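You operate a simulated robot arm through the tools that you are given. There is no shell and no other tool.

You are at the controls of a simulated robot arm. One attempt, no reset.

JOB
Soak the yellow and brown soak cartridges with the smallest pod, then drain them.
Fine: both stand in the bath well before the pod is pressed, then on the bath rack; the other pods stay sealed, hands stay out of the bath. Set down upright: what you pick out.

The check looks at the end state, three seconds after you hand in, the way a careful person would. Anything else that was tipped, shoved, dropped, spilled or broken makes it a failure.

ROBOT AND FRAMES
A 7-joint arm with a three-finger gripper, fixed in place. Base frame: the origin is on the floor under the middle of its stand, x ahead of it, y to its left, z up; the work surface is at about z = 790. Units: mm, degrees, N and s.
With the tool pointing down near the work surface it reaches from about 100 to 880 mm from the base axis. Its first joint turns from -166.0 to 166.0 degrees. Payload 2.94 kg.
The TCP is the grasp point between the finger pads, 30 mm short of the fingertips. In the tool frame z runs along the fingers and y along their closing line. The gripper opens to 132 mm; its body begins 107 mm behind the TCP.
Orientation is that of the tool frame in the base frame, as a unit quaternion [w, x, y, z]. With the fingers straight down and closing along the base's y, the tool's x points along the base's -x, its y along +y and its z along -z.

CONTROLS
- The arm moves only by the tool nudge_tool. Its argument "rows" is a list that holds one entry, the list of rows, each a list of 7 numbers: the turn, a rotation vector about the base's x, y, z in units of 90 degrees (1.0 is 90 degrees), then the shift along the base's x, y, z in units of 250 mm (1.0 is 250 mm), then the opening, from 0 (shut) to 1 (fully open). In form: [[[rx, ry, rz, tx, ty, tz, jaw], ...]]. A call has 1 to 20 rows; each row is the pose to reach, as a shift and turn from the pose commanded when the call began. A call with a number of a shift or a turn outside -1 to 1 is refused whole. Rows are played at 5 a second. More than 50 mm and 8.6 degrees between two rows, or a gripper value outside its range, and nothing of the call is played. A pose out of reach is approached as far as the arm can. The call stops where the force on the tool passes 40 N (or 10 N more than at its start, if that is more) or the arm is blocked; 0.2 s more then pass. Each finger travels about 37.4 mm/s and halts on what it meets, pressing with about 34 N; the grip force reading is that of the motor and also rises with nothing between the fingers. The clock runs only during rows and for 0.2 s after the last one: add rows that repeat a pose to give the fingers time. It gives the time, the measured TCP pose, the force on the tool (base axes), the opening and the grip force at its end, in the units of the frame above (readings bear some noise), with the torque about the TCP (base axes, N m) and any sound that the robot's microphone picked up.
- Cameras (640 x 400 px; columns grow to the right, rows downward): "scene" is fixed at [227.8, -493.7, 1552.4]; the picture's right is [0.72, -0.69, 0.00], its down [-0.54, -0.56, -0.63] and it looks along [0.43, 0.45, -0.78] (base axes); focal length 366 px, centre (320, 200). "wrist" rides on the gripper at [72, 3, -144] in the tool frame; the picture's right is [-0.04, 1.00, 0.00], its down [-0.88, -0.04, -0.48] and it looks along [-0.47, -0.02, 0.88] (tool axes); focal length 256 px, centre (320, 200). There is no depth. A picture from a camera that has moved, and an enlarged one, comes with that camera's place and axes in the base frame and with its lens. The place of the scene camera against the robot may be out by one fixed shift of up to 25 mm in any direction.
- get_image(camera): a new picture of that camera. It takes no simulated time.
- move_column(by): moves the trunk up (or, below 0, down) by that many mm; the arm rides with it, the base frame stays. It gives what a move gives, with no picture.
- inspect(camera, box): a new picture of the part [left, top, right, bottom] of that camera's present view, enlarged. It takes no simulated time.
- sign_off(): hands the job in; it is judged then, once.

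Places have to be worked out from the pictures, the camera data and where the tool is seen. Open the gripper and draw the arm clear of the work before you hand the job in, unless the task says otherwise.

The tools are called after "Call:" as a command line: name --argument value ..., lists and objects as JSON in quotes. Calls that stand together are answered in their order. nudge_tool: Moves the arm, as the interface text tells. Its arguments: {"type":"object","properties":{"rows":{"type":"array","items":{"type":"array","items":{"type":"array","items":{"type":"number"}}}}},"required":["rows"]} The other tools are called the same way: move_column (by) moves the trunk up or down; get_image (camera) takes a picture; inspect (camera, box) takes an enlarged picture of a part of a camera's view; sign_off () hands the job in.

At the start:

```text
clock: 0.0
ee_pos: [668.0, -117.0, 1105.4]
orientation: [0.0, 0.0, 1.0, 0.0]
wrist_force: [-0.2, -0.9, 0.1]
torque: [-0.04, -0.01, 0.01]
width: 132.1
grip_force: 0.1
trunk travel left (down, up): [-250.0, 290.0]
```

scene: 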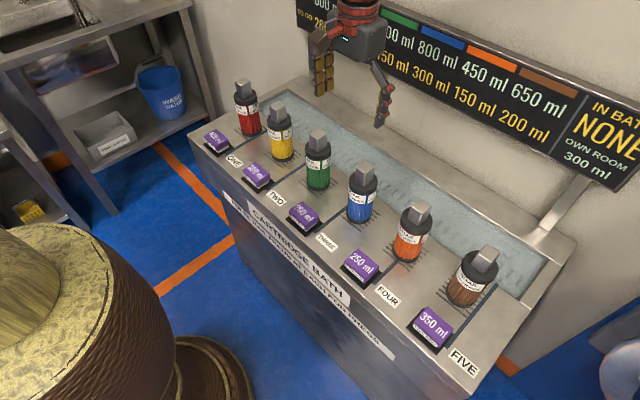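
wrist: 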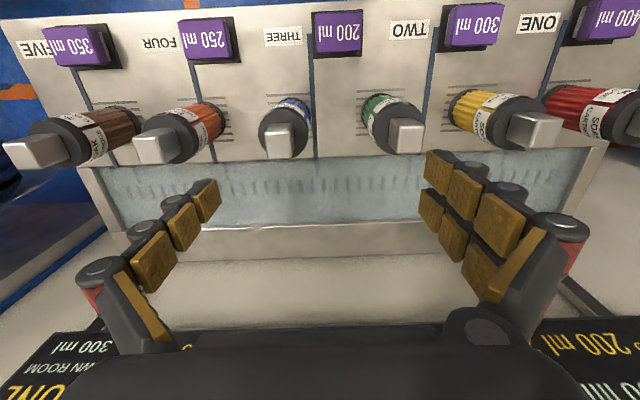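

I start by looking closely at the scene: the cartridges, pods and the board behind the bath.

Call:
inspect --camera "scene" --box '[180, 60, 420, 210]'

Call:
inspect --camera "scene" --box '[280, 180, 560, 380]'

Call:
inspect --camera "scene" --box '[290, 0, 640, 200]'

Call:
inspect --camera "wrist" --box '[0, 0, 320, 200]'

Call:
inspect --camera "wrist" --box '[320, 0, 640, 200]'

Call:
inspect --camera "scene" --box '[200, 180, 420, 370]'

```text
2.67 times, centred on (300, 135) of scene
camera zoom: at [227.8, -493.7, 1552.4], right [0.72, -0.69, 0.0], down [-0.54, -0.56, -0.63], along [0.43, 0.45, -0.78], focal length 977 px, centre (373, 373)
```

zoom: 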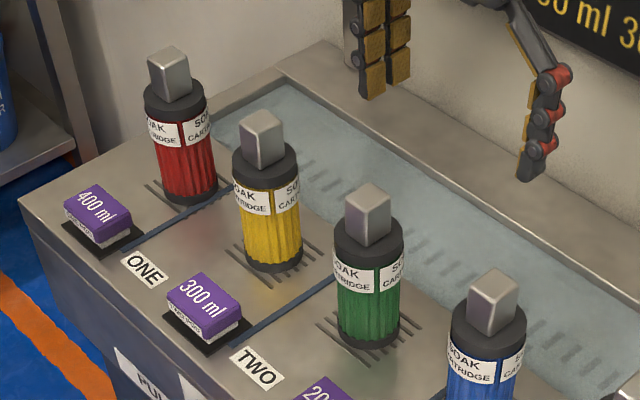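

```text
2.00 times, centred on (420, 280) of scene
camera zoom: at [227.8, -493.7, 1552.4], right [0.72, -0.69, 0.0], down [-0.54, -0.56, -0.63], along [0.43, 0.45, -0.78], focal length 733 px, centre (120, 40)
```

zoom: 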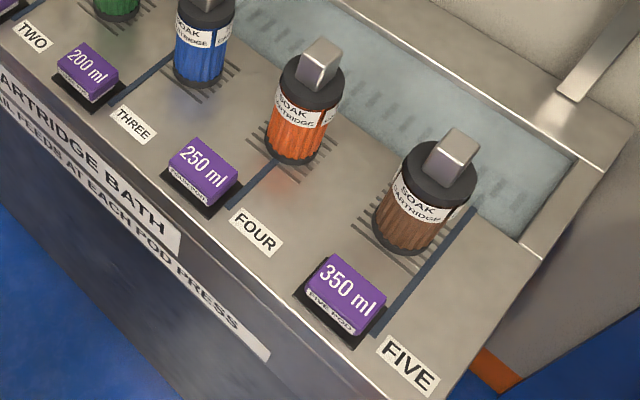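

```text
1.83 times, centred on (465, 100) of scene
camera zoom: at [227.8, -493.7, 1552.4], right [0.72, -0.69, 0.0], down [-0.54, -0.56, -0.63], along [0.43, 0.45, -0.78], focal length 670 px, centre (55, 383)
```

zoom: 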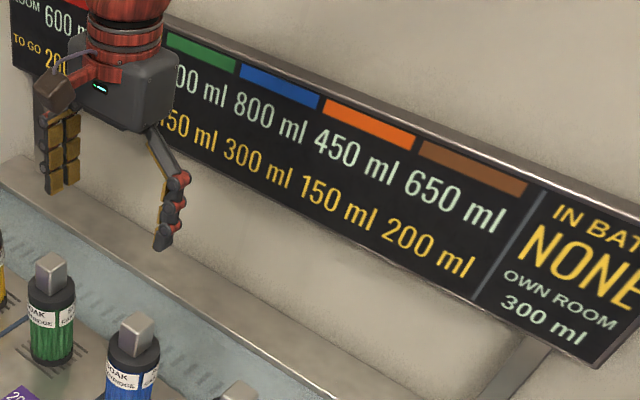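

```text
2.00 times, centred on (160, 100) of wrist
camera zoom: at [597.2, -113.4, 1248.7], right [0.04, 1.0, 0.0], down [0.88, -0.04, 0.48], along [0.47, -0.02, -0.88], focal length 512 px, centre (640, 400)
```

zoom: 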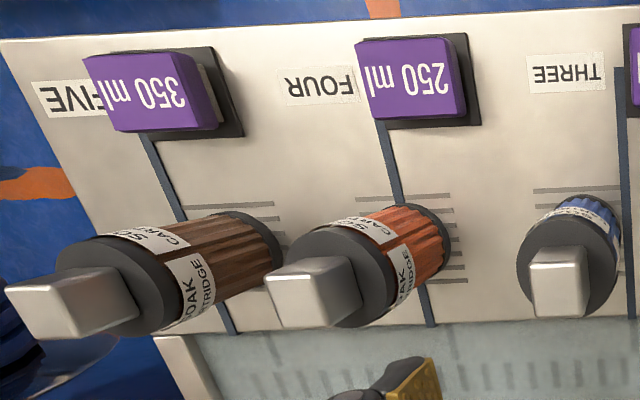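

```text
2.00 times, centred on (480, 100) of wrist
camera zoom: at [597.2, -113.4, 1248.7], right [0.04, 1.0, 0.0], down [0.88, -0.04, 0.48], along [0.47, -0.02, -0.88], focal length 512 px, centre (0, 400)
```

zoom: 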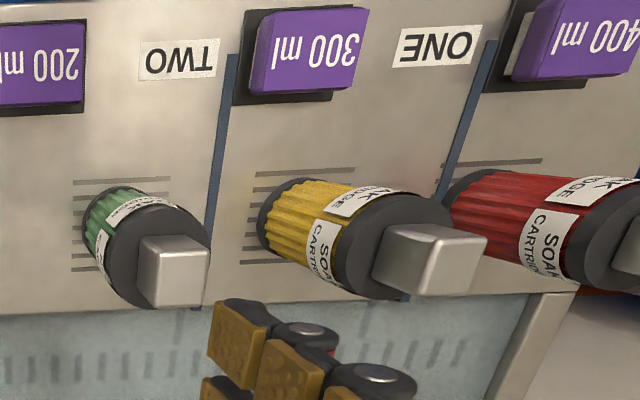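

```text
2.11 times, centred on (310, 275) of scene
camera zoom: at [227.8, -493.7, 1552.4], right [0.72, -0.69, 0.0], down [-0.54, -0.56, -0.63], along [0.43, 0.45, -0.78], focal length 771 px, centre (341, 42)
```

zoom: 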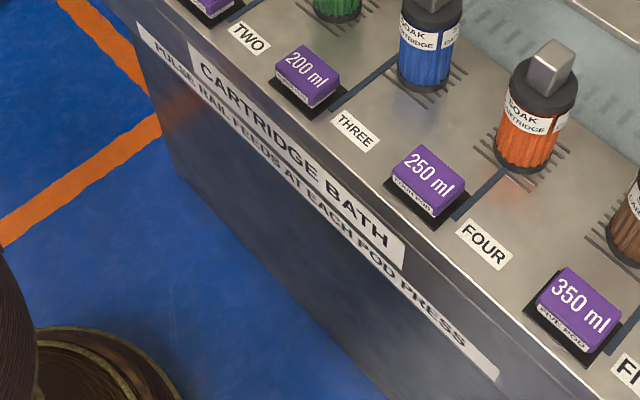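

The board seems to show ROOM and TO GO per colour, plus the bath's own room. I zoom in further to read all text and see the well structure.

Call:
inspect --camera "scene" --box '[290, 0, 400, 70]'

Call:
inspect --camera "scene" --box '[540, 70, 640, 200]'

Call:
inspect --camera "scene" --box '[0, 0, 220, 140]'

Call:
inspect --camera "scene" --box '[0, 90, 160, 230]'

Call:
inspect --camera "scene" --box '[280, 100, 440, 200]'

Call:
inspect --camera "wrist" --box '[80, 140, 330, 300]'

Call:
inspect --camera "wrist" --box '[0, 280, 160, 400]'

Call:
inspect --camera "scene" --box '[220, 60, 310, 170]'

Call:
inspect --camera "scene" --box '[400, 220, 510, 360]'

Call:
inspect --camera "scene" --box '[190, 120, 290, 200]'

Call:
inspect --camera "scene" --box '[280, 190, 380, 280]'

Call:
inspect --camera "scene" --box '[220, 180, 400, 370]'

```text
5.71 times, centred on (345, 35) of scene
camera zoom: at [227.8, -493.7, 1552.4], right [0.72, -0.69, 0.0], down [-0.54, -0.56, -0.63], along [0.43, 0.45, -0.78], focal length 2093 px, centre (177, 1143)
```

zoom: 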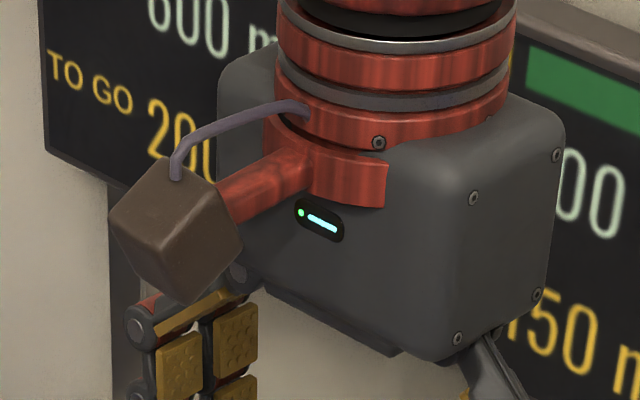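

```text
3.08 times, centred on (590, 135) of scene
camera zoom: at [227.8, -493.7, 1552.4], right [0.72, -0.69, 0.0], down [-0.54, -0.56, -0.63], along [0.43, 0.45, -0.78], focal length 1127 px, centre (-511, 400)
```

zoom: 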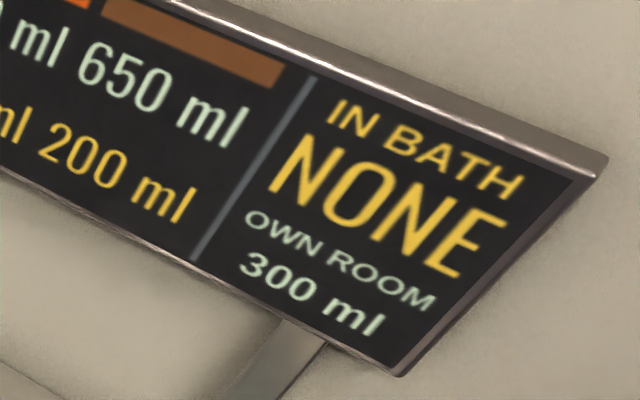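

```text
2.86 times, centred on (110, 70) of scene
camera zoom: at [227.8, -493.7, 1552.4], right [0.72, -0.69, 0.0], down [-0.54, -0.56, -0.63], along [0.43, 0.45, -0.78], focal length 1047 px, centre (920, 571)
```

zoom: 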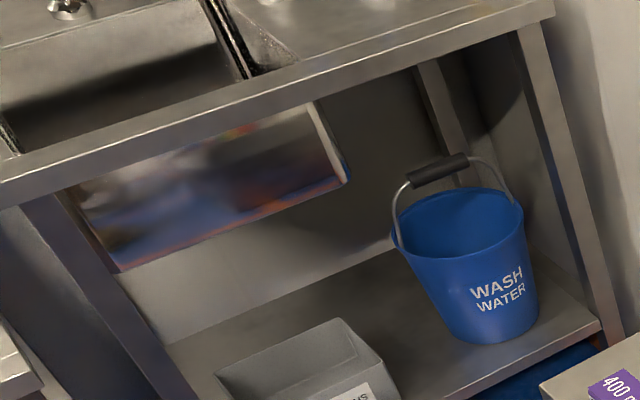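

```text
2.86 times, centred on (80, 160) of scene
camera zoom: at [227.8, -493.7, 1552.4], right [0.72, -0.69, 0.0], down [-0.54, -0.56, -0.63], along [0.43, 0.45, -0.78], focal length 1047 px, centre (1006, 314)
```

zoom: 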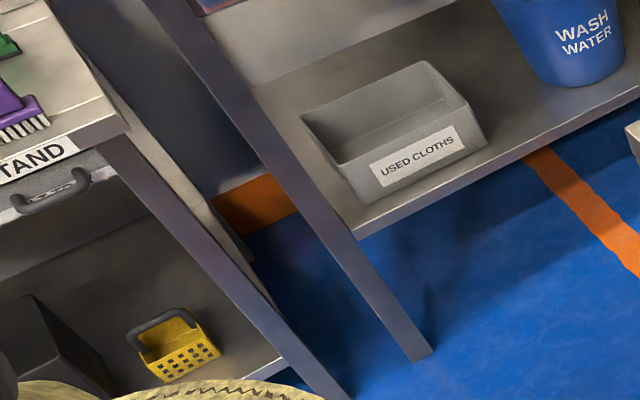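

```text
4.00 times, centred on (360, 150) of scene
camera zoom: at [227.8, -493.7, 1552.4], right [0.72, -0.69, 0.0], down [-0.54, -0.56, -0.63], along [0.43, 0.45, -0.78], focal length 1465 px, centre (160, 400)
```

zoom: 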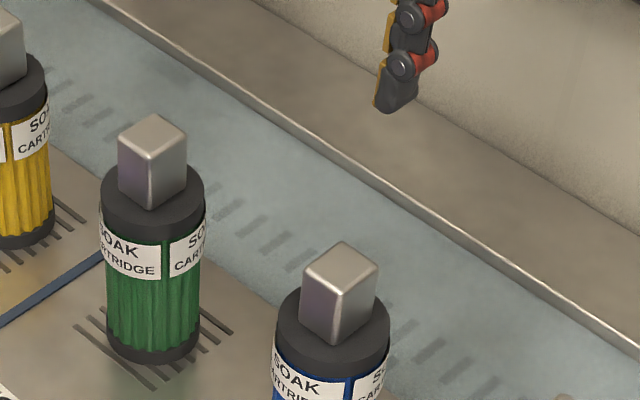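

```text
2.50 times, centred on (205, 220) of wrist
camera zoom: at [597.2, -113.4, 1248.7], right [0.04, 1.0, 0.0], down [0.88, -0.04, 0.48], along [0.47, -0.02, -0.88], focal length 640 px, centre (608, 150)
```

zoom: 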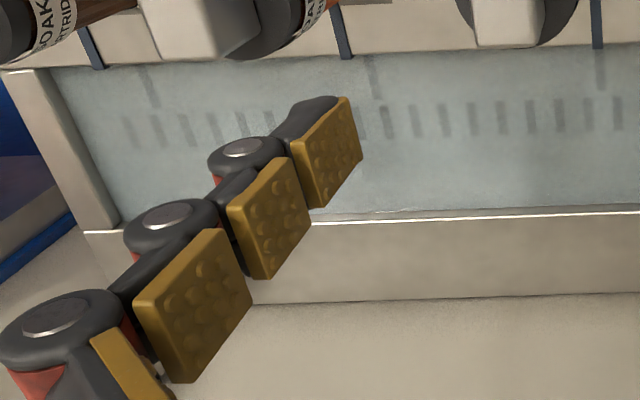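

```text
3.33 times, centred on (80, 340) of wrist
camera zoom: at [597.2, -113.4, 1248.7], right [0.04, 1.0, 0.0], down [0.88, -0.04, 0.48], along [0.47, -0.02, -0.88], focal length 853 px, centre (1120, -267)
```

zoom: 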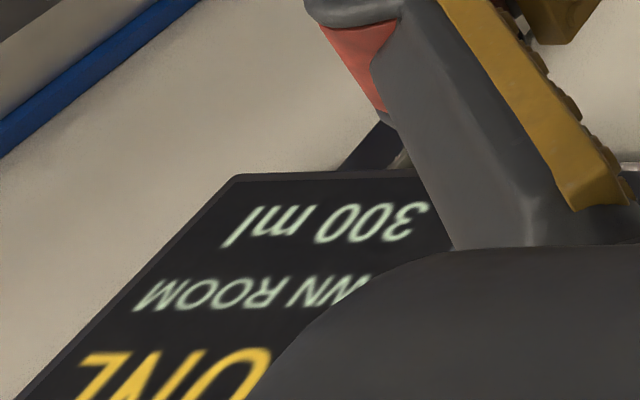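

```text
3.64 times, centred on (265, 115) of scene
camera zoom: at [227.8, -493.7, 1552.4], right [0.72, -0.69, 0.0], down [-0.54, -0.56, -0.63], along [0.43, 0.45, -0.78], focal length 1332 px, centre (520, 509)
```

zoom: 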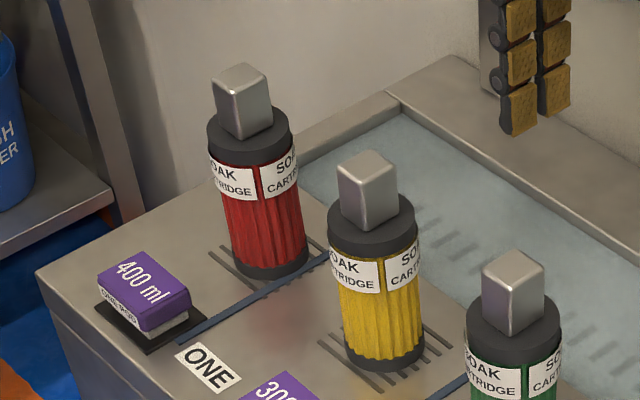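

```text
2.86 times, centred on (455, 290) of scene
camera zoom: at [227.8, -493.7, 1552.4], right [0.72, -0.69, 0.0], down [-0.54, -0.56, -0.63], along [0.43, 0.45, -0.78], focal length 1047 px, centre (-66, -57)
```

zoom: 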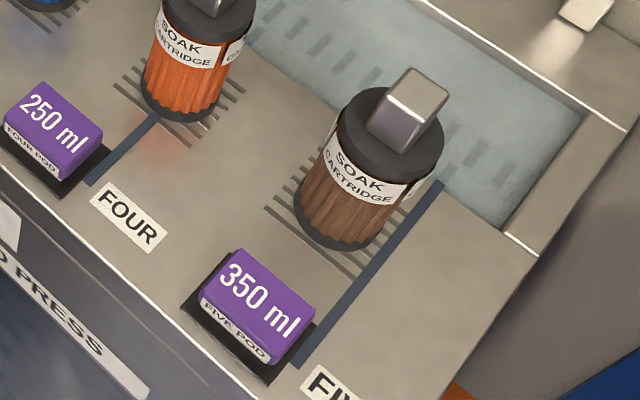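

```text
5.00 times, centred on (240, 160) of scene
camera zoom: at [227.8, -493.7, 1552.4], right [0.72, -0.69, 0.0], down [-0.54, -0.56, -0.63], along [0.43, 0.45, -0.78], focal length 1832 px, centre (720, 400)
```

zoom: 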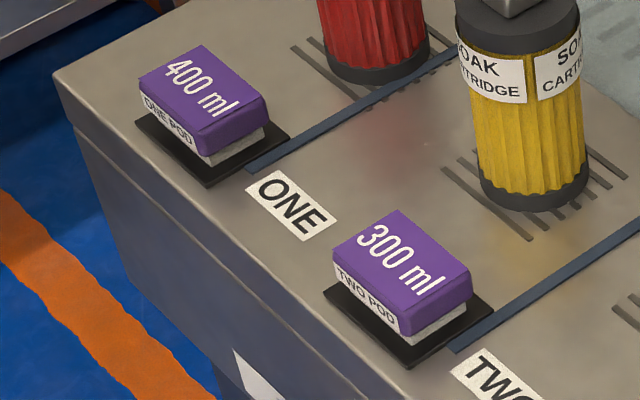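

```text
4.44 times, centred on (330, 235) of scene
camera zoom: at [227.8, -493.7, 1552.4], right [0.72, -0.69, 0.0], down [-0.54, -0.56, -0.63], along [0.43, 0.45, -0.78], focal length 1628 px, centre (276, 44)
```

zoom: 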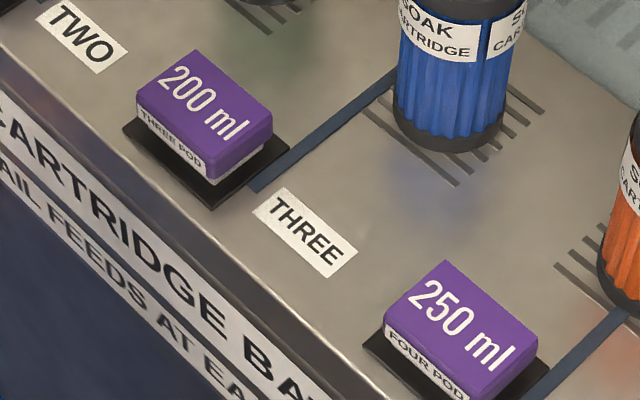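

```text
2.11 times, centred on (310, 275) of scene
camera zoom: at [227.8, -493.7, 1552.4], right [0.72, -0.69, 0.0], down [-0.54, -0.56, -0.63], along [0.43, 0.45, -0.78], focal length 771 px, centre (341, 42)
```

zoom: 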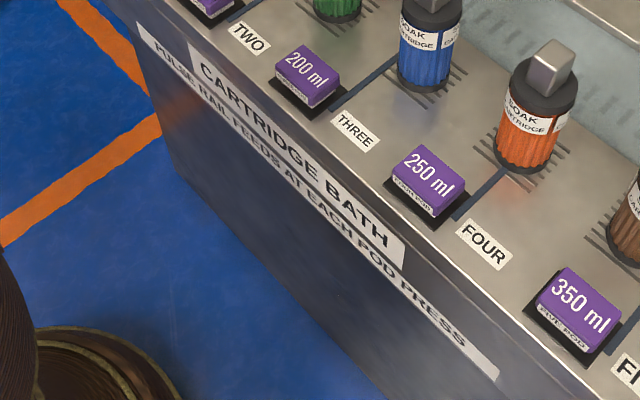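

The text shows pod THREE is 200 ml (the smallest), the board gives ROOM and TO GO per colour, and the bath holds none. I back the arm up and away to get an overview from the wrist camera and to uncover the board for the scene camera.

Call:
nudge_tool --rows '[[[0, 0, 0, -0.1, 0, 0.1, 1], [0, 0, 0, -0.2, 0, 0.2, 1], [0, 0, 0, -0.3, 0, 0.3, 1], [0, 0, 0, -0.4, 0, 0.4, 1], [0, 0, 0, -0.5, 0, 0.5, 1], [0, 0, 0, -0.6, 0, 0.6, 1]]]'

Call:
get_image --camera "wrist"

Call:
get_image --camera "scene"

```text
clock: 1.4
ee_pos: [517.2, -116.1, 1256.1]
orientation: [0.0, 0.0, 1.0, 0.0]
wrist_force: [-0.8, 0.5, -0.5]
torque: [-0.03, -0.03, 0.0]
width: 132.1
grip_force: 0.0
trunk travel left (down, up): [-250.0, 290.0]
```

```text
taken
camera wrist: at [446.4, -112.3, 1399.7], right [0.04, 1.0, 0.0], down [0.88, -0.04, 0.48], along [0.48, -0.02, -0.88], focal length 256 px, centre (320, 200)
```

wrist: 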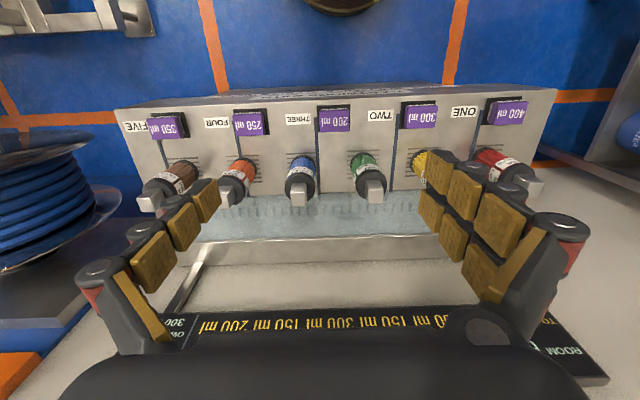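

```text
taken
```

scene: 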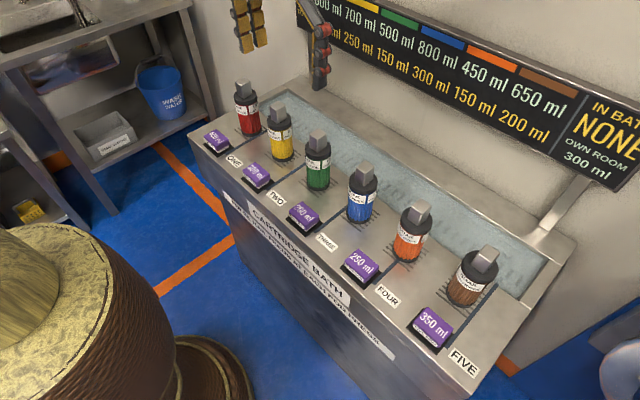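

Now the whole board is visible: yellow ROOM 700 / TO GO 250, brown 650 / 200. I enlarge the wrist view to measure positions of cartridges, pods and well.

Call:
inspect --camera "wrist" --box '[110, 80, 330, 260]'

Call:
inspect --camera "wrist" --box '[320, 80, 560, 260]'

Call:
inspect --camera "scene" --box '[290, 0, 580, 180]'

Call:
inspect --camera "scene" --box '[440, 200, 600, 330]'

Call:
inspect --camera "scene" --box '[230, 60, 420, 200]'

```text
2.22 times, centred on (220, 170) of wrist
camera zoom: at [446.4, -112.3, 1399.7], right [0.04, 1.0, 0.0], down [0.88, -0.04, 0.48], along [0.48, -0.02, -0.88], focal length 569 px, centre (542, 267)
```

zoom: 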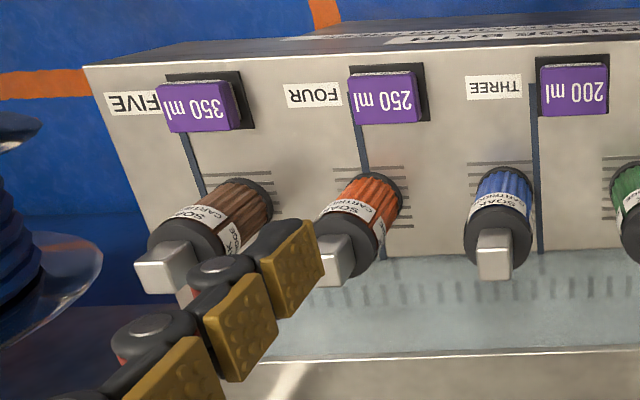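

```text
2.22 times, centred on (440, 170) of wrist
camera zoom: at [446.4, -112.3, 1399.7], right [0.04, 1.0, 0.0], down [0.88, -0.04, 0.48], along [0.48, -0.02, -0.88], focal length 569 px, centre (53, 267)
```

zoom: 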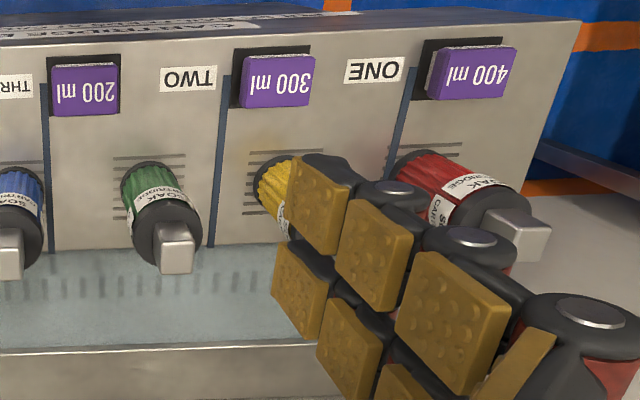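

```text
2.21 times, centred on (435, 90) of scene
camera zoom: at [227.8, -493.7, 1552.4], right [0.72, -0.69, 0.0], down [-0.54, -0.56, -0.63], along [0.43, 0.45, -0.78], focal length 808 px, centre (66, 443)
```

zoom: 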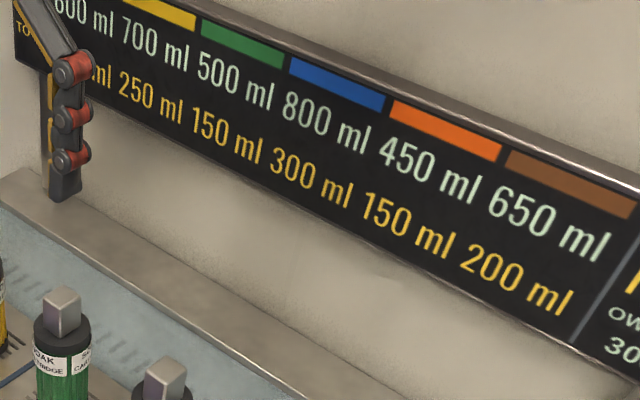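

```text
3.08 times, centred on (520, 265) of scene
camera zoom: at [227.8, -493.7, 1552.4], right [0.72, -0.69, 0.0], down [-0.54, -0.56, -0.63], along [0.43, 0.45, -0.78], focal length 1127 px, centre (-295, 0)
```

zoom: 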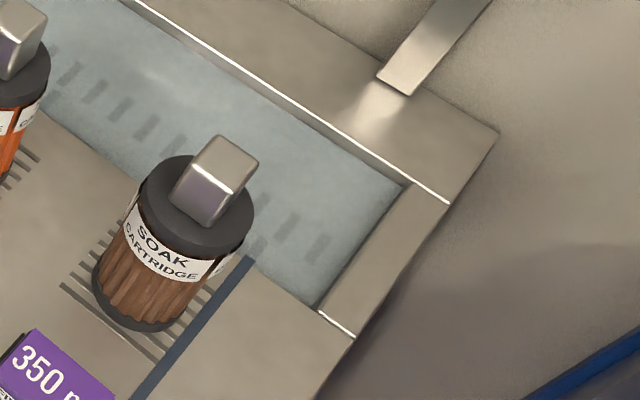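

```text
2.86 times, centred on (325, 130) of scene
camera zoom: at [227.8, -493.7, 1552.4], right [0.72, -0.69, 0.0], down [-0.54, -0.56, -0.63], along [0.43, 0.45, -0.78], focal length 1047 px, centre (306, 400)
```

zoom: 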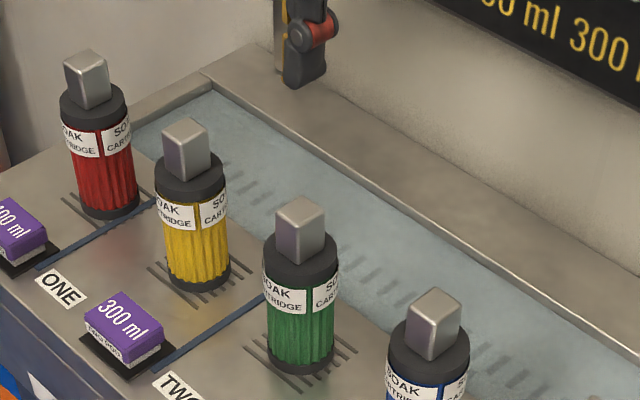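

From the two wrist views I estimate the deck at z≈795–800, cartridges along x≈680 about 147 mm apart (yellow y≈136, brown y≈-450), well x≈757–900, y≈-550…380, and handle tops at z≈983. I move above the yellow cartridge to measure it more closely.

Call:
nudge_tool --rows '[[[0, 0, 0, 0.075, 0.125, -0.0625, 1], [0, 0, 0, 0.15, 0.25, -0.125, 1], [0, 0, 0, 0.225, 0.375, -0.1875, 1], [0, 0, 0, 0.3, 0.5, -0.25, 1], [0, 0, 0, 0.375, 0.625, -0.3125, 1], [0, 0, 0, 0.45, 0.75, -0.375, 1], [0, 0, 0, 0.525, 0.875, -0.4375, 1], [0, 0, 0, 0.6, 1.0, -0.5, 1]]]'

Call:
get_image --camera "wrist"

Call:
get_image --camera "scene"

```text
clock: 3.2
ee_pos: [667.3, 133.4, 1130.6]
orientation: [0.0, 0.001, 1.0, 0.0]
wrist_force: [0.5, 0.5, 0.5]
torque: [-0.01, 0.0, 0.0]
width: 131.8
grip_force: 0.0
trunk travel left (down, up): [-250.0, 290.0]
```

```text
taken
camera wrist: at [596.7, 136.7, 1273.8], right [0.04, 1.0, 0.0], down [0.88, -0.04, 0.48], along [0.47, -0.02, -0.88], focal length 256 px, centre (320, 200)
```

wrist: 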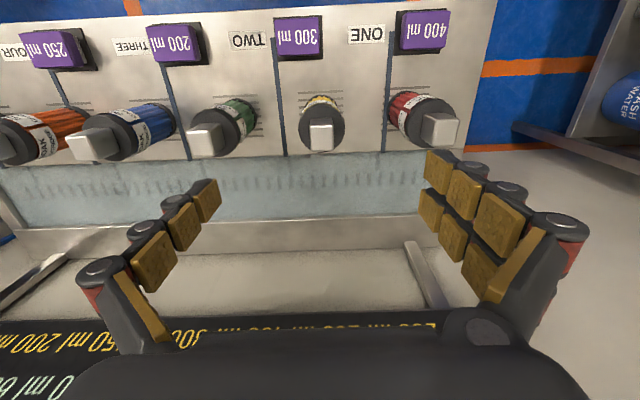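

```text
taken
```

scene: 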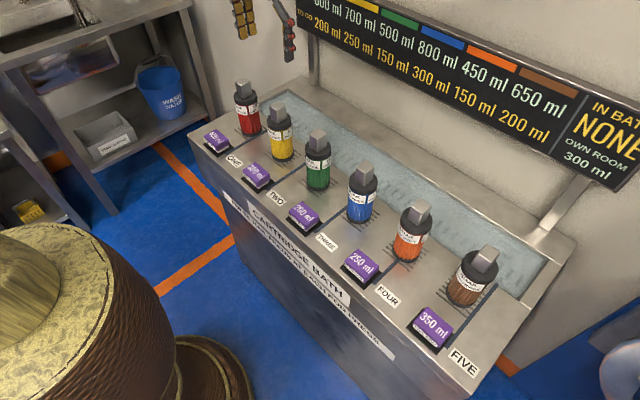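

Yellow sits nearly on the camera's centre column. I zoom in on the yellow cartridge and the well area to refine its position.

Call:
inspect --camera "wrist" --box '[240, 60, 400, 160]'

Call:
inspect --camera "wrist" --box '[0, 120, 240, 270]'

Call:
inspect --camera "wrist" --box '[240, 130, 480, 280]'

```text
4.00 times, centred on (320, 110) of wrist
camera zoom: at [596.7, 136.7, 1273.8], right [0.04, 1.0, 0.0], down [0.88, -0.04, 0.48], along [0.47, -0.02, -0.88], focal length 1024 px, centre (320, 560)
```

zoom: 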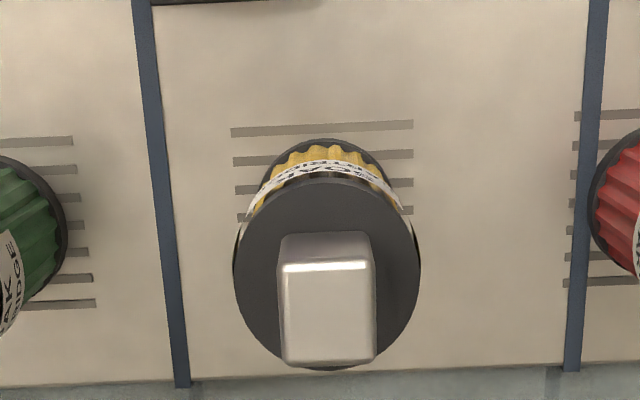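

```text
2.67 times, centred on (120, 195) of wrist
camera zoom: at [596.7, 136.7, 1273.8], right [0.04, 1.0, 0.0], down [0.88, -0.04, 0.48], along [0.47, -0.02, -0.88], focal length 683 px, centre (853, 213)
```

zoom: 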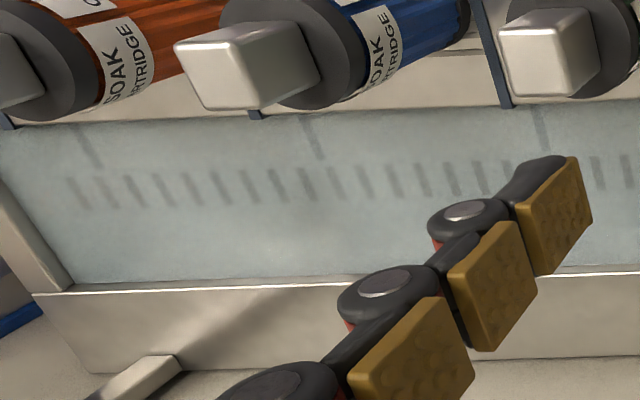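

```text
2.67 times, centred on (360, 205) of wrist
camera zoom: at [596.7, 136.7, 1273.8], right [0.04, 1.0, 0.0], down [0.88, -0.04, 0.48], along [0.47, -0.02, -0.88], focal length 683 px, centre (213, 187)
```

zoom: 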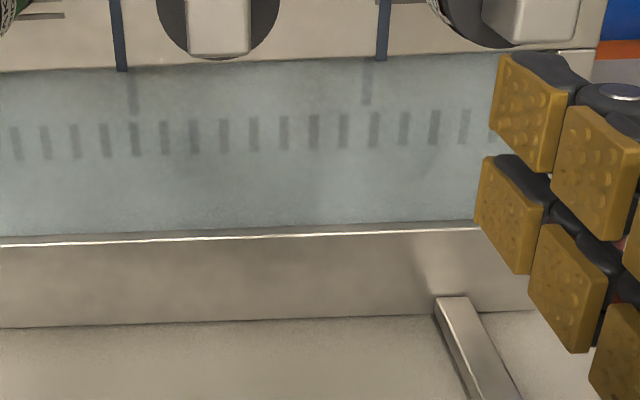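

I estimate the yellow handle centre at about (675, 136). I zoom the scene camera in strongly on yellow to get the cap and handle heights.

Call:
inspect --camera "scene" --box '[250, 85, 330, 165]'

Call:
inspect --camera "scene" --box '[430, 235, 520, 325]'

```text
5.00 times, centred on (290, 125) of scene
camera zoom: at [227.8, -493.7, 1552.4], right [0.72, -0.69, 0.0], down [-0.54, -0.56, -0.63], along [0.43, 0.45, -0.78], focal length 1832 px, centre (470, 575)
```

zoom: 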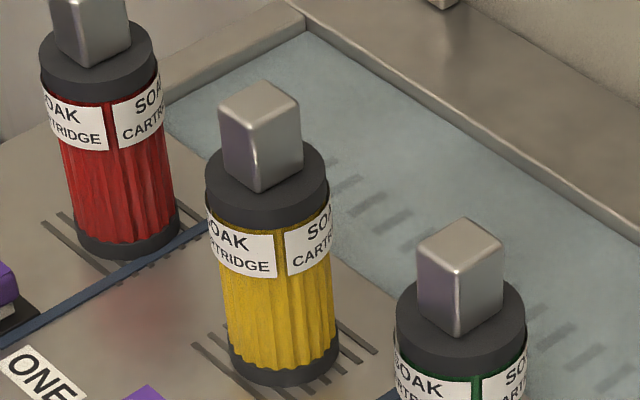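

```text
4.44 times, centred on (475, 280) of scene
camera zoom: at [227.8, -493.7, 1552.4], right [0.72, -0.69, 0.0], down [-0.54, -0.56, -0.63], along [0.43, 0.45, -0.78], focal length 1628 px, centre (-369, -156)
```

zoom: 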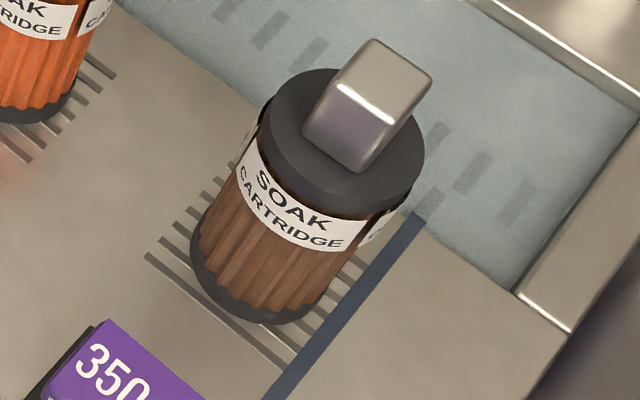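

My refined estimate: handle centre (677, 136.5), handle top z≈972, cap top z≈924. I align and descend to TCP z≈1000 with fingers wide open, then check from both cameras.

Call:
nudge_tool --rows '[[[0, 0, 0, 0.038, 0.012, -0.1, 1], [0, 0, 0, 0.038, 0.012, -0.22, 1], [0, 0, 0, 0.038, 0.012, -0.34, 1], [0, 0, 0, 0.038, 0.012, -0.44, 1], [0, 0, 0, 0.038, 0.012, -0.52, 1]]]'

Call:
get_image --camera "wrist"

Call:
inspect --camera "scene" --box '[210, 20, 370, 180]'

```text
clock: 4.4
ee_pos: [677.9, 136.0, 1000.6]
orientation: [-0.001, 0.0, 1.0, 0.0]
wrist_force: [-0.4, -0.8, -0.4]
torque: [0.0, 0.02, -0.02]
width: 131.6
grip_force: 0.0
trunk travel left (down, up): [-250.0, 290.0]
```

```text
taken
camera wrist: at [606.4, 139.9, 1143.5], right [0.04, 1.0, 0.0], down [0.88, -0.04, 0.48], along [0.47, -0.02, -0.88], focal length 256 px, centre (320, 200)
```

wrist: 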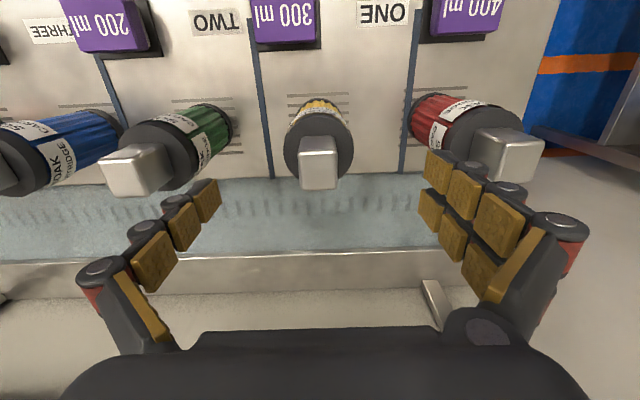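

```text
2.50 times, centred on (290, 100) of scene
camera zoom: at [227.8, -493.7, 1552.4], right [0.72, -0.69, 0.0], down [-0.54, -0.56, -0.63], along [0.43, 0.45, -0.78], focal length 916 px, centre (395, 450)
```

zoom: 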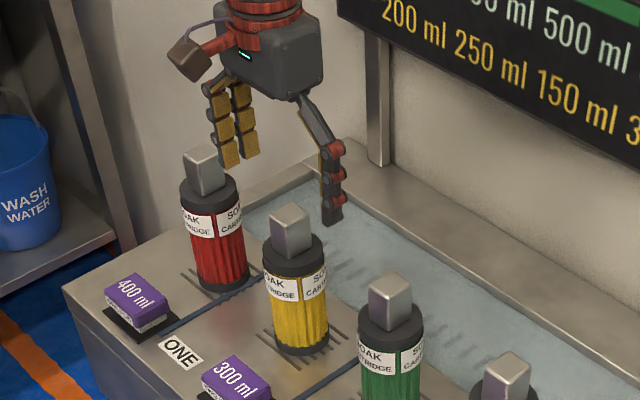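

The handle appears where predicted. I descend to TCP z≈963 so fingertips stay above the cap, and partially close to check the centring.

Call:
nudge_tool --rows '[[[0, 0, 0, -0.004, 0.0, -0.05, 1], [0, 0, 0, -0.004, 0.0, -0.1, 1], [0, 0, 0, -0.004, 0.0, -0.15, 1], [0, 0, 0, -0.004, 0.0, -0.15, 0.7], [0, 0, 0, -0.004, 0.0, -0.15, 0.4], [0, 0, 0, -0.004, 0.0, -0.15, 0.4], [0, 0, 0, -0.004, 0.0, -0.15, 0.4], [0, 0, 0, -0.004, 0.0, -0.15, 0.4], [0, 0, 0, -0.004, 0.0, -0.15, 0.4]]]'

Call:
get_image --camera "wrist"

Call:
inspect --camera "scene" --box '[230, 50, 350, 170]'

```text
clock: 6.4
ee_pos: [676.5, 136.1, 961.4]
orientation: [0.0, -0.001, 1.0, 0.0]
wrist_force: [0.1, 0.4, -0.3]
torque: [-0.03, -0.04, 0.01]
width: 52.8
grip_force: 0.1
trunk travel left (down, up): [-250.0, 290.0]
```

```text
taken
camera wrist: at [605.8, 139.4, 1106.3], right [0.04, 1.0, 0.0], down [0.88, -0.04, 0.48], along [0.47, -0.02, -0.88], focal length 256 px, centre (320, 200)
```

wrist: 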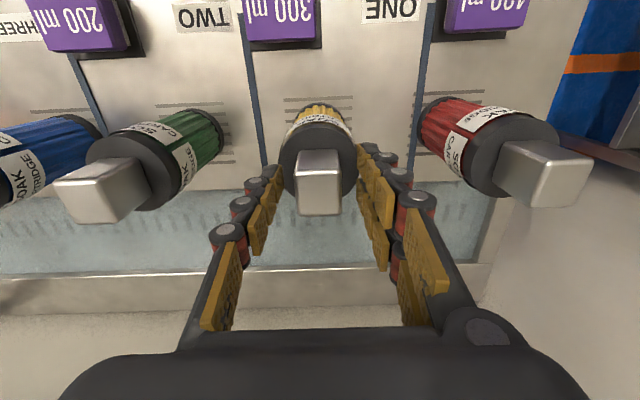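

```text
3.33 times, centred on (290, 110) of scene
camera zoom: at [227.8, -493.7, 1552.4], right [0.72, -0.69, 0.0], down [-0.54, -0.56, -0.63], along [0.43, 0.45, -0.78], focal length 1221 px, centre (420, 500)
```

zoom: 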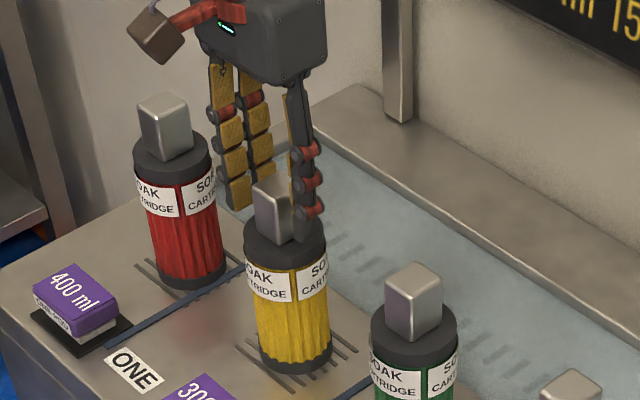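

The handle is centred between the fingers. I check closely the clearance between fingertips and cap before closing.

Call:
inspect --camera "wrist" --box '[240, 90, 400, 230]'

Call:
inspect --camera "scene" --box '[265, 75, 325, 135]'

```text
2.86 times, centred on (320, 160) of wrist
camera zoom: at [605.8, 139.4, 1106.3], right [0.04, 1.0, 0.0], down [0.88, -0.04, 0.48], along [0.47, -0.02, -0.88], focal length 731 px, centre (320, 314)
```

zoom: 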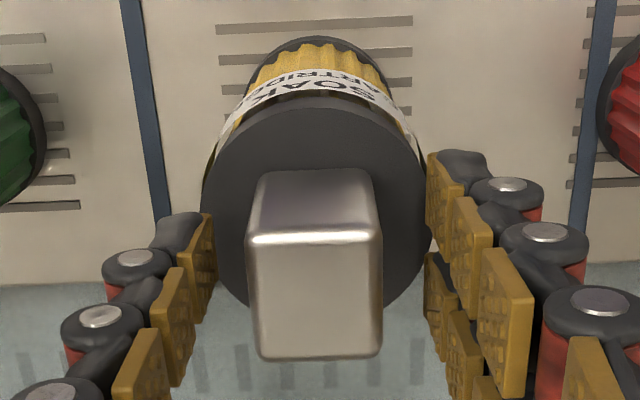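

```text
6.67 times, centred on (295, 105) of scene
camera zoom: at [227.8, -493.7, 1552.4], right [0.72, -0.69, 0.0], down [-0.54, -0.56, -0.63], along [0.43, 0.45, -0.78], focal length 2442 px, centre (487, 833)
```

zoom: 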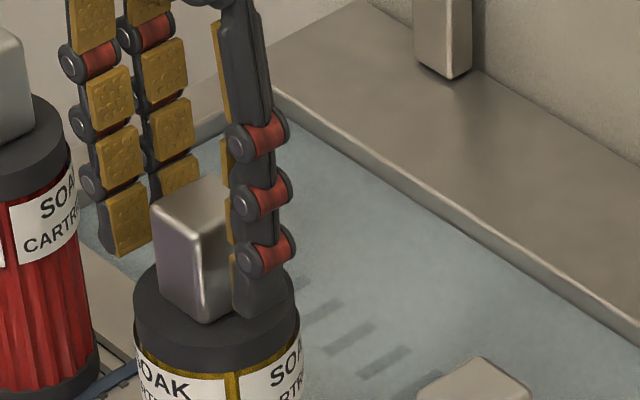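

Fingertips clear the cap by around 10 mm and the handle is centred. I close the gripper on the handle.

Call:
nudge_tool --rows '[[[0, 0, 0, 0, 0, 0, 0.25], [0, 0, 0, 0, 0, 0, 0.1], [0, 0, 0, 0, 0, 0, 0.1], [0, 0, 0, 0, 0, 0, 0.1], [0, 0, 0, 0, 0, 0, 0.1], [0, 0, 0, 0, 0, 0, 0.1]]]'

Call:
get_image --camera "wrist"

Call:
inspect --camera "scene" --box '[230, 50, 350, 170]'

```text
clock: 7.8
ee_pos: [676.4, 135.9, 963.7]
orientation: [0.0, 0.0, 1.0, 0.0]
wrist_force: [0.0, 1.0, -1.0]
torque: [0.05, 0.01, 0.02]
width: 29.4
grip_force: 34.1
trunk travel left (down, up): [-250.0, 290.0]
```

```text
taken
camera wrist: at [605.8, 139.4, 1106.3], right [0.04, 1.0, 0.0], down [0.88, -0.04, 0.48], along [0.47, -0.02, -0.88], focal length 256 px, centre (320, 200)
```

wrist: 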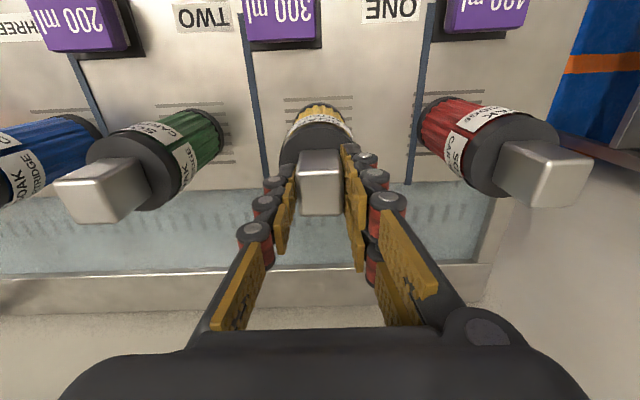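

```text
3.33 times, centred on (290, 110) of scene
camera zoom: at [227.8, -493.7, 1552.4], right [0.72, -0.69, 0.0], down [-0.54, -0.56, -0.63], along [0.43, 0.45, -0.78], focal length 1221 px, centre (420, 500)
```

zoom: 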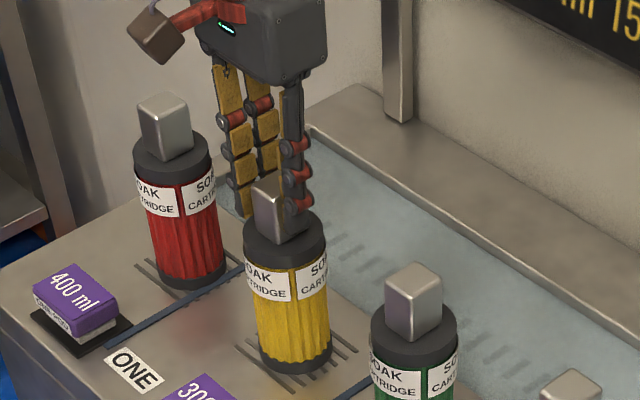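

The grip reads 34 N at 29 mm width, matching the handle. I lift 80 mm slowly and check that the cartridge hangs upright.

Call:
nudge_tool --rows '[[[0, 0, 0, 0, 0, 0.04, 0.1], [0, 0, 0, 0, 0, 0.1, 0.1], [0, 0, 0, 0, 0, 0.18, 0.1], [0, 0, 0, 0, 0, 0.26, 0.1], [0, 0, 0, 0, 0, 0.32, 0.1], [0, 0, 0, 0, 0, 0.32, 0.1]]]'

Call:
get_image --camera "wrist"

Call:
get_image --camera "scene"

```text
clock: 9.2
ee_pos: [676.7, 136.6, 1043.4]
orientation: [-0.001, 0.0, 1.0, 0.0]
wrist_force: [0.1, 0.1, -2.5]
torque: [-0.01, -0.02, -0.01]
width: 29.5
grip_force: 33.8
trunk travel left (down, up): [-250.0, 290.0]
```

```text
taken
camera wrist: at [605.9, 139.6, 1186.2], right [0.04, 1.0, 0.0], down [0.88, -0.04, 0.47], along [0.47, -0.02, -0.88], focal length 256 px, centre (320, 200)
```

wrist: 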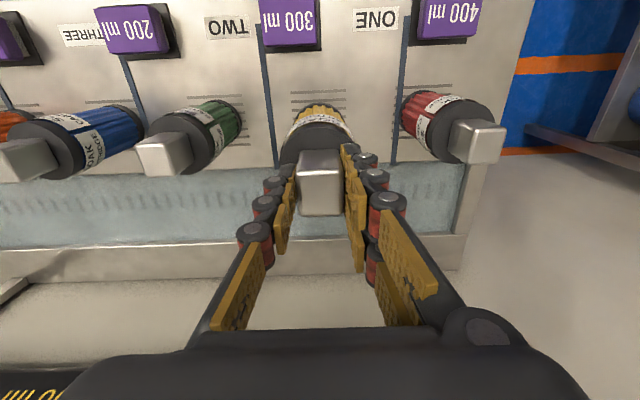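

```text
taken
```

scene: 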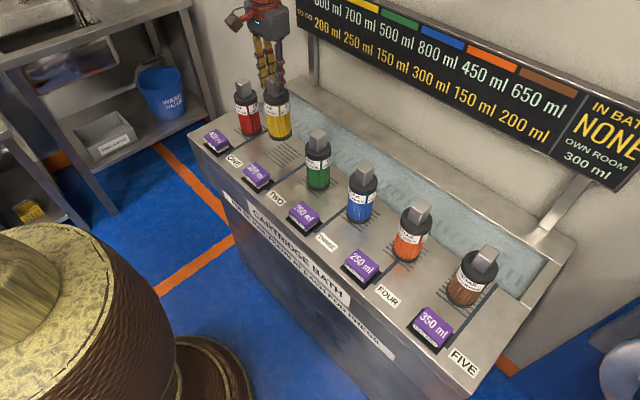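

Lifted cleanly (about 2.5 N weight). I carry it straight back over the well to x≈825 at the same height.

Call:
nudge_tool --rows '[[[0, 0, 0, 0.08, 0, 0, 0.1], [0, 0, 0, 0.2, 0, 0, 0.1], [0, 0, 0, 0.32, 0, 0, 0.1], [0, 0, 0, 0.44, 0, 0, 0.1], [0, 0, 0, 0.54, 0, 0, 0.1], [0, 0, 0, 0.592, 0, 0, 0.1], [0, 0, 0, 0.592, 0, 0, 0.1]]]'

Call:
get_image --camera "wrist"

Call:
get_image --camera "scene"

Call:
inspect --camera "scene" --box '[260, 40, 420, 200]'

```text
clock: 10.8
ee_pos: [823.9, 135.1, 1042.9]
orientation: [0.001, 0.0, 1.0, 0.0]
wrist_force: [0.2, -1.5, -3.5]
torque: [0.02, 0.01, -0.01]
width: 29.4
grip_force: 34.3
trunk travel left (down, up): [-250.0, 290.0]
```

```text
taken
camera wrist: at [753.6, 139.4, 1185.7], right [0.04, 1.0, 0.0], down [0.88, -0.04, 0.48], along [0.47, -0.02, -0.88], focal length 256 px, centre (320, 200)
```

wrist: 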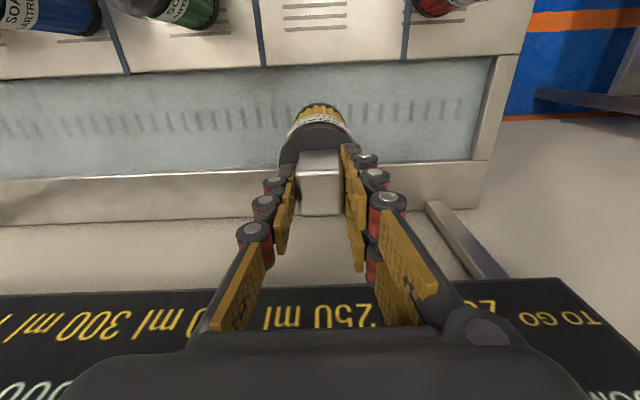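

```text
taken
```

scene: 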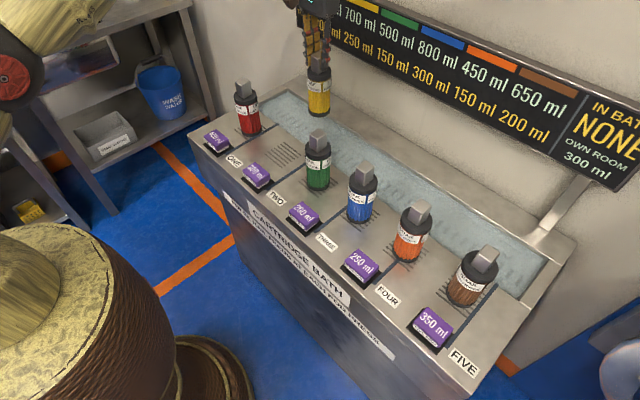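

```text
2.50 times, centred on (340, 120) of scene
camera zoom: at [227.8, -493.7, 1552.4], right [0.72, -0.69, 0.0], down [-0.54, -0.56, -0.63], along [0.43, 0.45, -0.78], focal length 916 px, centre (270, 400)
```

zoom: 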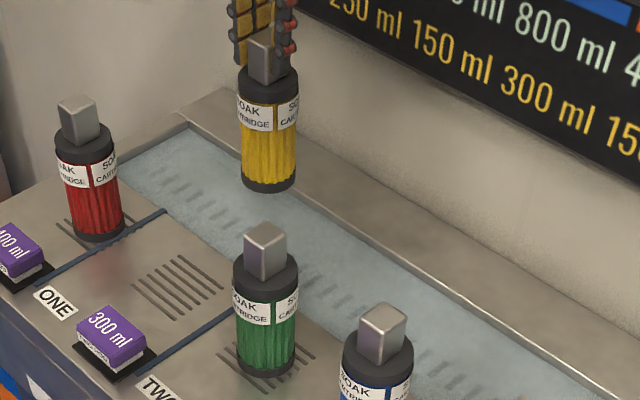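

Yellow hangs at (824,135), centred across the well. I lower it to just above the expected floor contact.

Call:
nudge_tool --rows '[[[0, 0, 0, 0, 0, -0.1, 0.1], [0, 0, 0, 0, 0, -0.2, 0.1], [0, 0, 0, 0, 0, -0.3, 0.1], [0, 0, 0, 0, 0, -0.38, 0.1], [0, 0, 0, 0, 0, -0.42, 0.1], [0, 0, 0, 0, 0, -0.44, 0.1], [0, 0, 0, 0, 0, -0.46, 0.1], [0, 0, 0, 0, 0, -0.472, 0.1], [0, 0, 0, 0, 0, -0.472, 0.1]]]'

Call:
inspect --camera "scene" --box '[260, 40, 420, 200]'

Call:
get_image --camera "wrist"

```text
clock: 12.8
ee_pos: [825.6, 137.0, 923.9]
orientation: [-0.001, 0.0, 1.0, 0.0]
wrist_force: [0.2, -0.9, -2.8]
torque: [0.02, -0.02, -0.05]
width: 29.3
grip_force: 34.6
trunk travel left (down, up): [-250.0, 290.0]
```

```text
2.50 times, centred on (340, 120) of scene
camera zoom: at [227.8, -493.7, 1552.4], right [0.72, -0.69, 0.0], down [-0.54, -0.56, -0.63], along [0.43, 0.45, -0.78], focal length 916 px, centre (270, 400)
```

zoom: 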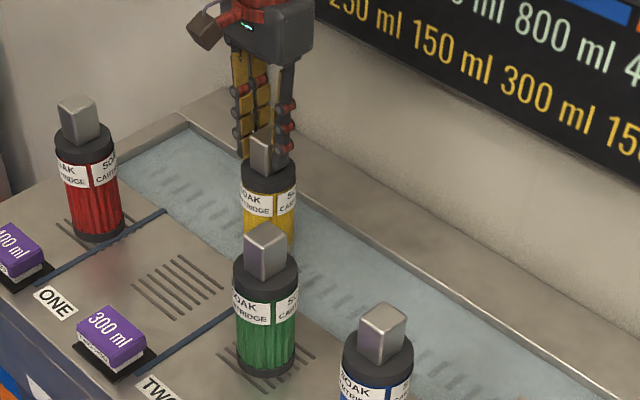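

```text
taken
camera wrist: at [754.0, 139.7, 1067.9], right [0.04, 1.0, 0.0], down [0.88, -0.04, 0.48], along [0.47, -0.02, -0.88], focal length 256 px, centre (320, 200)
```

wrist: 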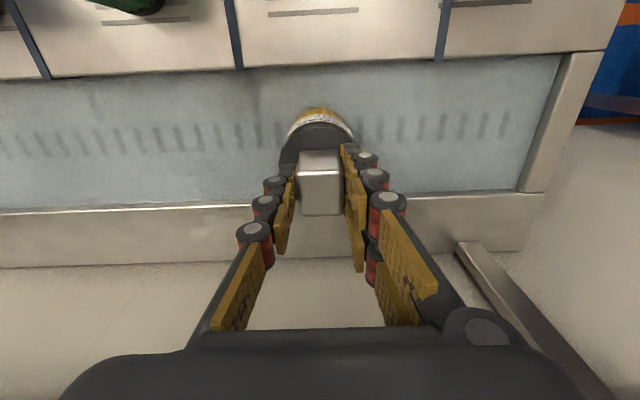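

No contact yet (force unchanged). I continue down in 2.5 mm steps and watch the force.

Call:
nudge_tool --rows '[[[0, 0, 0, 0, 0, -0.01, 0.1], [0, 0, 0, 0, 0, -0.02, 0.1], [0, 0, 0, 0, 0, -0.03, 0.1], [0, 0, 0, 0, 0, -0.04, 0.1]]]'

```text
clock: 13.8
ee_pos: [824.6, 135.4, 919.9]
orientation: [0.004, 0.001, 1.0, 0.001]
wrist_force: [-2.7, -2.3, 27.9]
torque: [-0.08, -0.05, 0.01]
width: 29.3
grip_force: 33.8
trunk travel left (down, up): [-250.0, 290.0]
```

Contact: 28 N upward at TCP z≈920, so the well floor is about 44 mm below the deck. I ease back up to relieve the press, then check.

Call:
nudge_tool --rows '[[[0, 0, 0, 0, 0, 0.01, 0.1], [0, 0, 0, 0, 0, 0.018, 0.1], [0, 0, 0, 0, 0, 0.018, 0.1]]]'

Call:
inspect --camera "wrist" --box '[200, 60, 440, 240]'

Call:
get_image --camera "scene"

```text
clock: 14.6
ee_pos: [825.0, 134.7, 920.2]
orientation: [0.001, 0.001, 1.0, 0.0]
wrist_force: [7.2, -0.3, 15.8]
torque: [-0.05, -0.88, -0.03]
width: 29.6
grip_force: 34.0
trunk travel left (down, up): [-250.0, 290.0]
```

```text
2.22 times, centred on (320, 150) of wrist
camera zoom: at [754.0, 139.4, 1062.9], right [0.04, 1.0, 0.0], down [0.88, -0.04, 0.48], along [0.48, -0.02, -0.88], focal length 569 px, centre (320, 311)
```

zoom: 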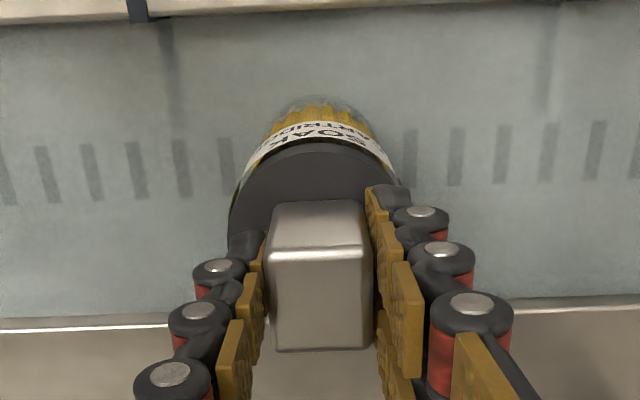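

```text
taken
```

scene: 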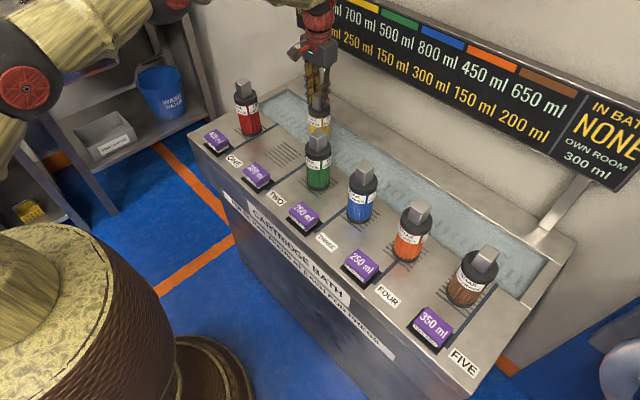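

Still 16 N with some lateral friction; I raise 2 mm more to unload it.

Call:
nudge_tool --rows '[[[0, 0, 0, 0, 0, 0.006, 0.1], [0, 0, 0, 0, 0, 0.01, 0.1], [0, 0, 0, 0, 0, 0.01, 0.1]]]'

```text
clock: 15.4
ee_pos: [823.7, 136.2, 920.0]
orientation: [-0.002, 0.001, 1.0, 0.0]
wrist_force: [1.4, 0.3, 1.9]
torque: [0.07, -0.2, 0.03]
width: 29.8
grip_force: 34.2
trunk travel left (down, up): [-250.0, 290.0]
```

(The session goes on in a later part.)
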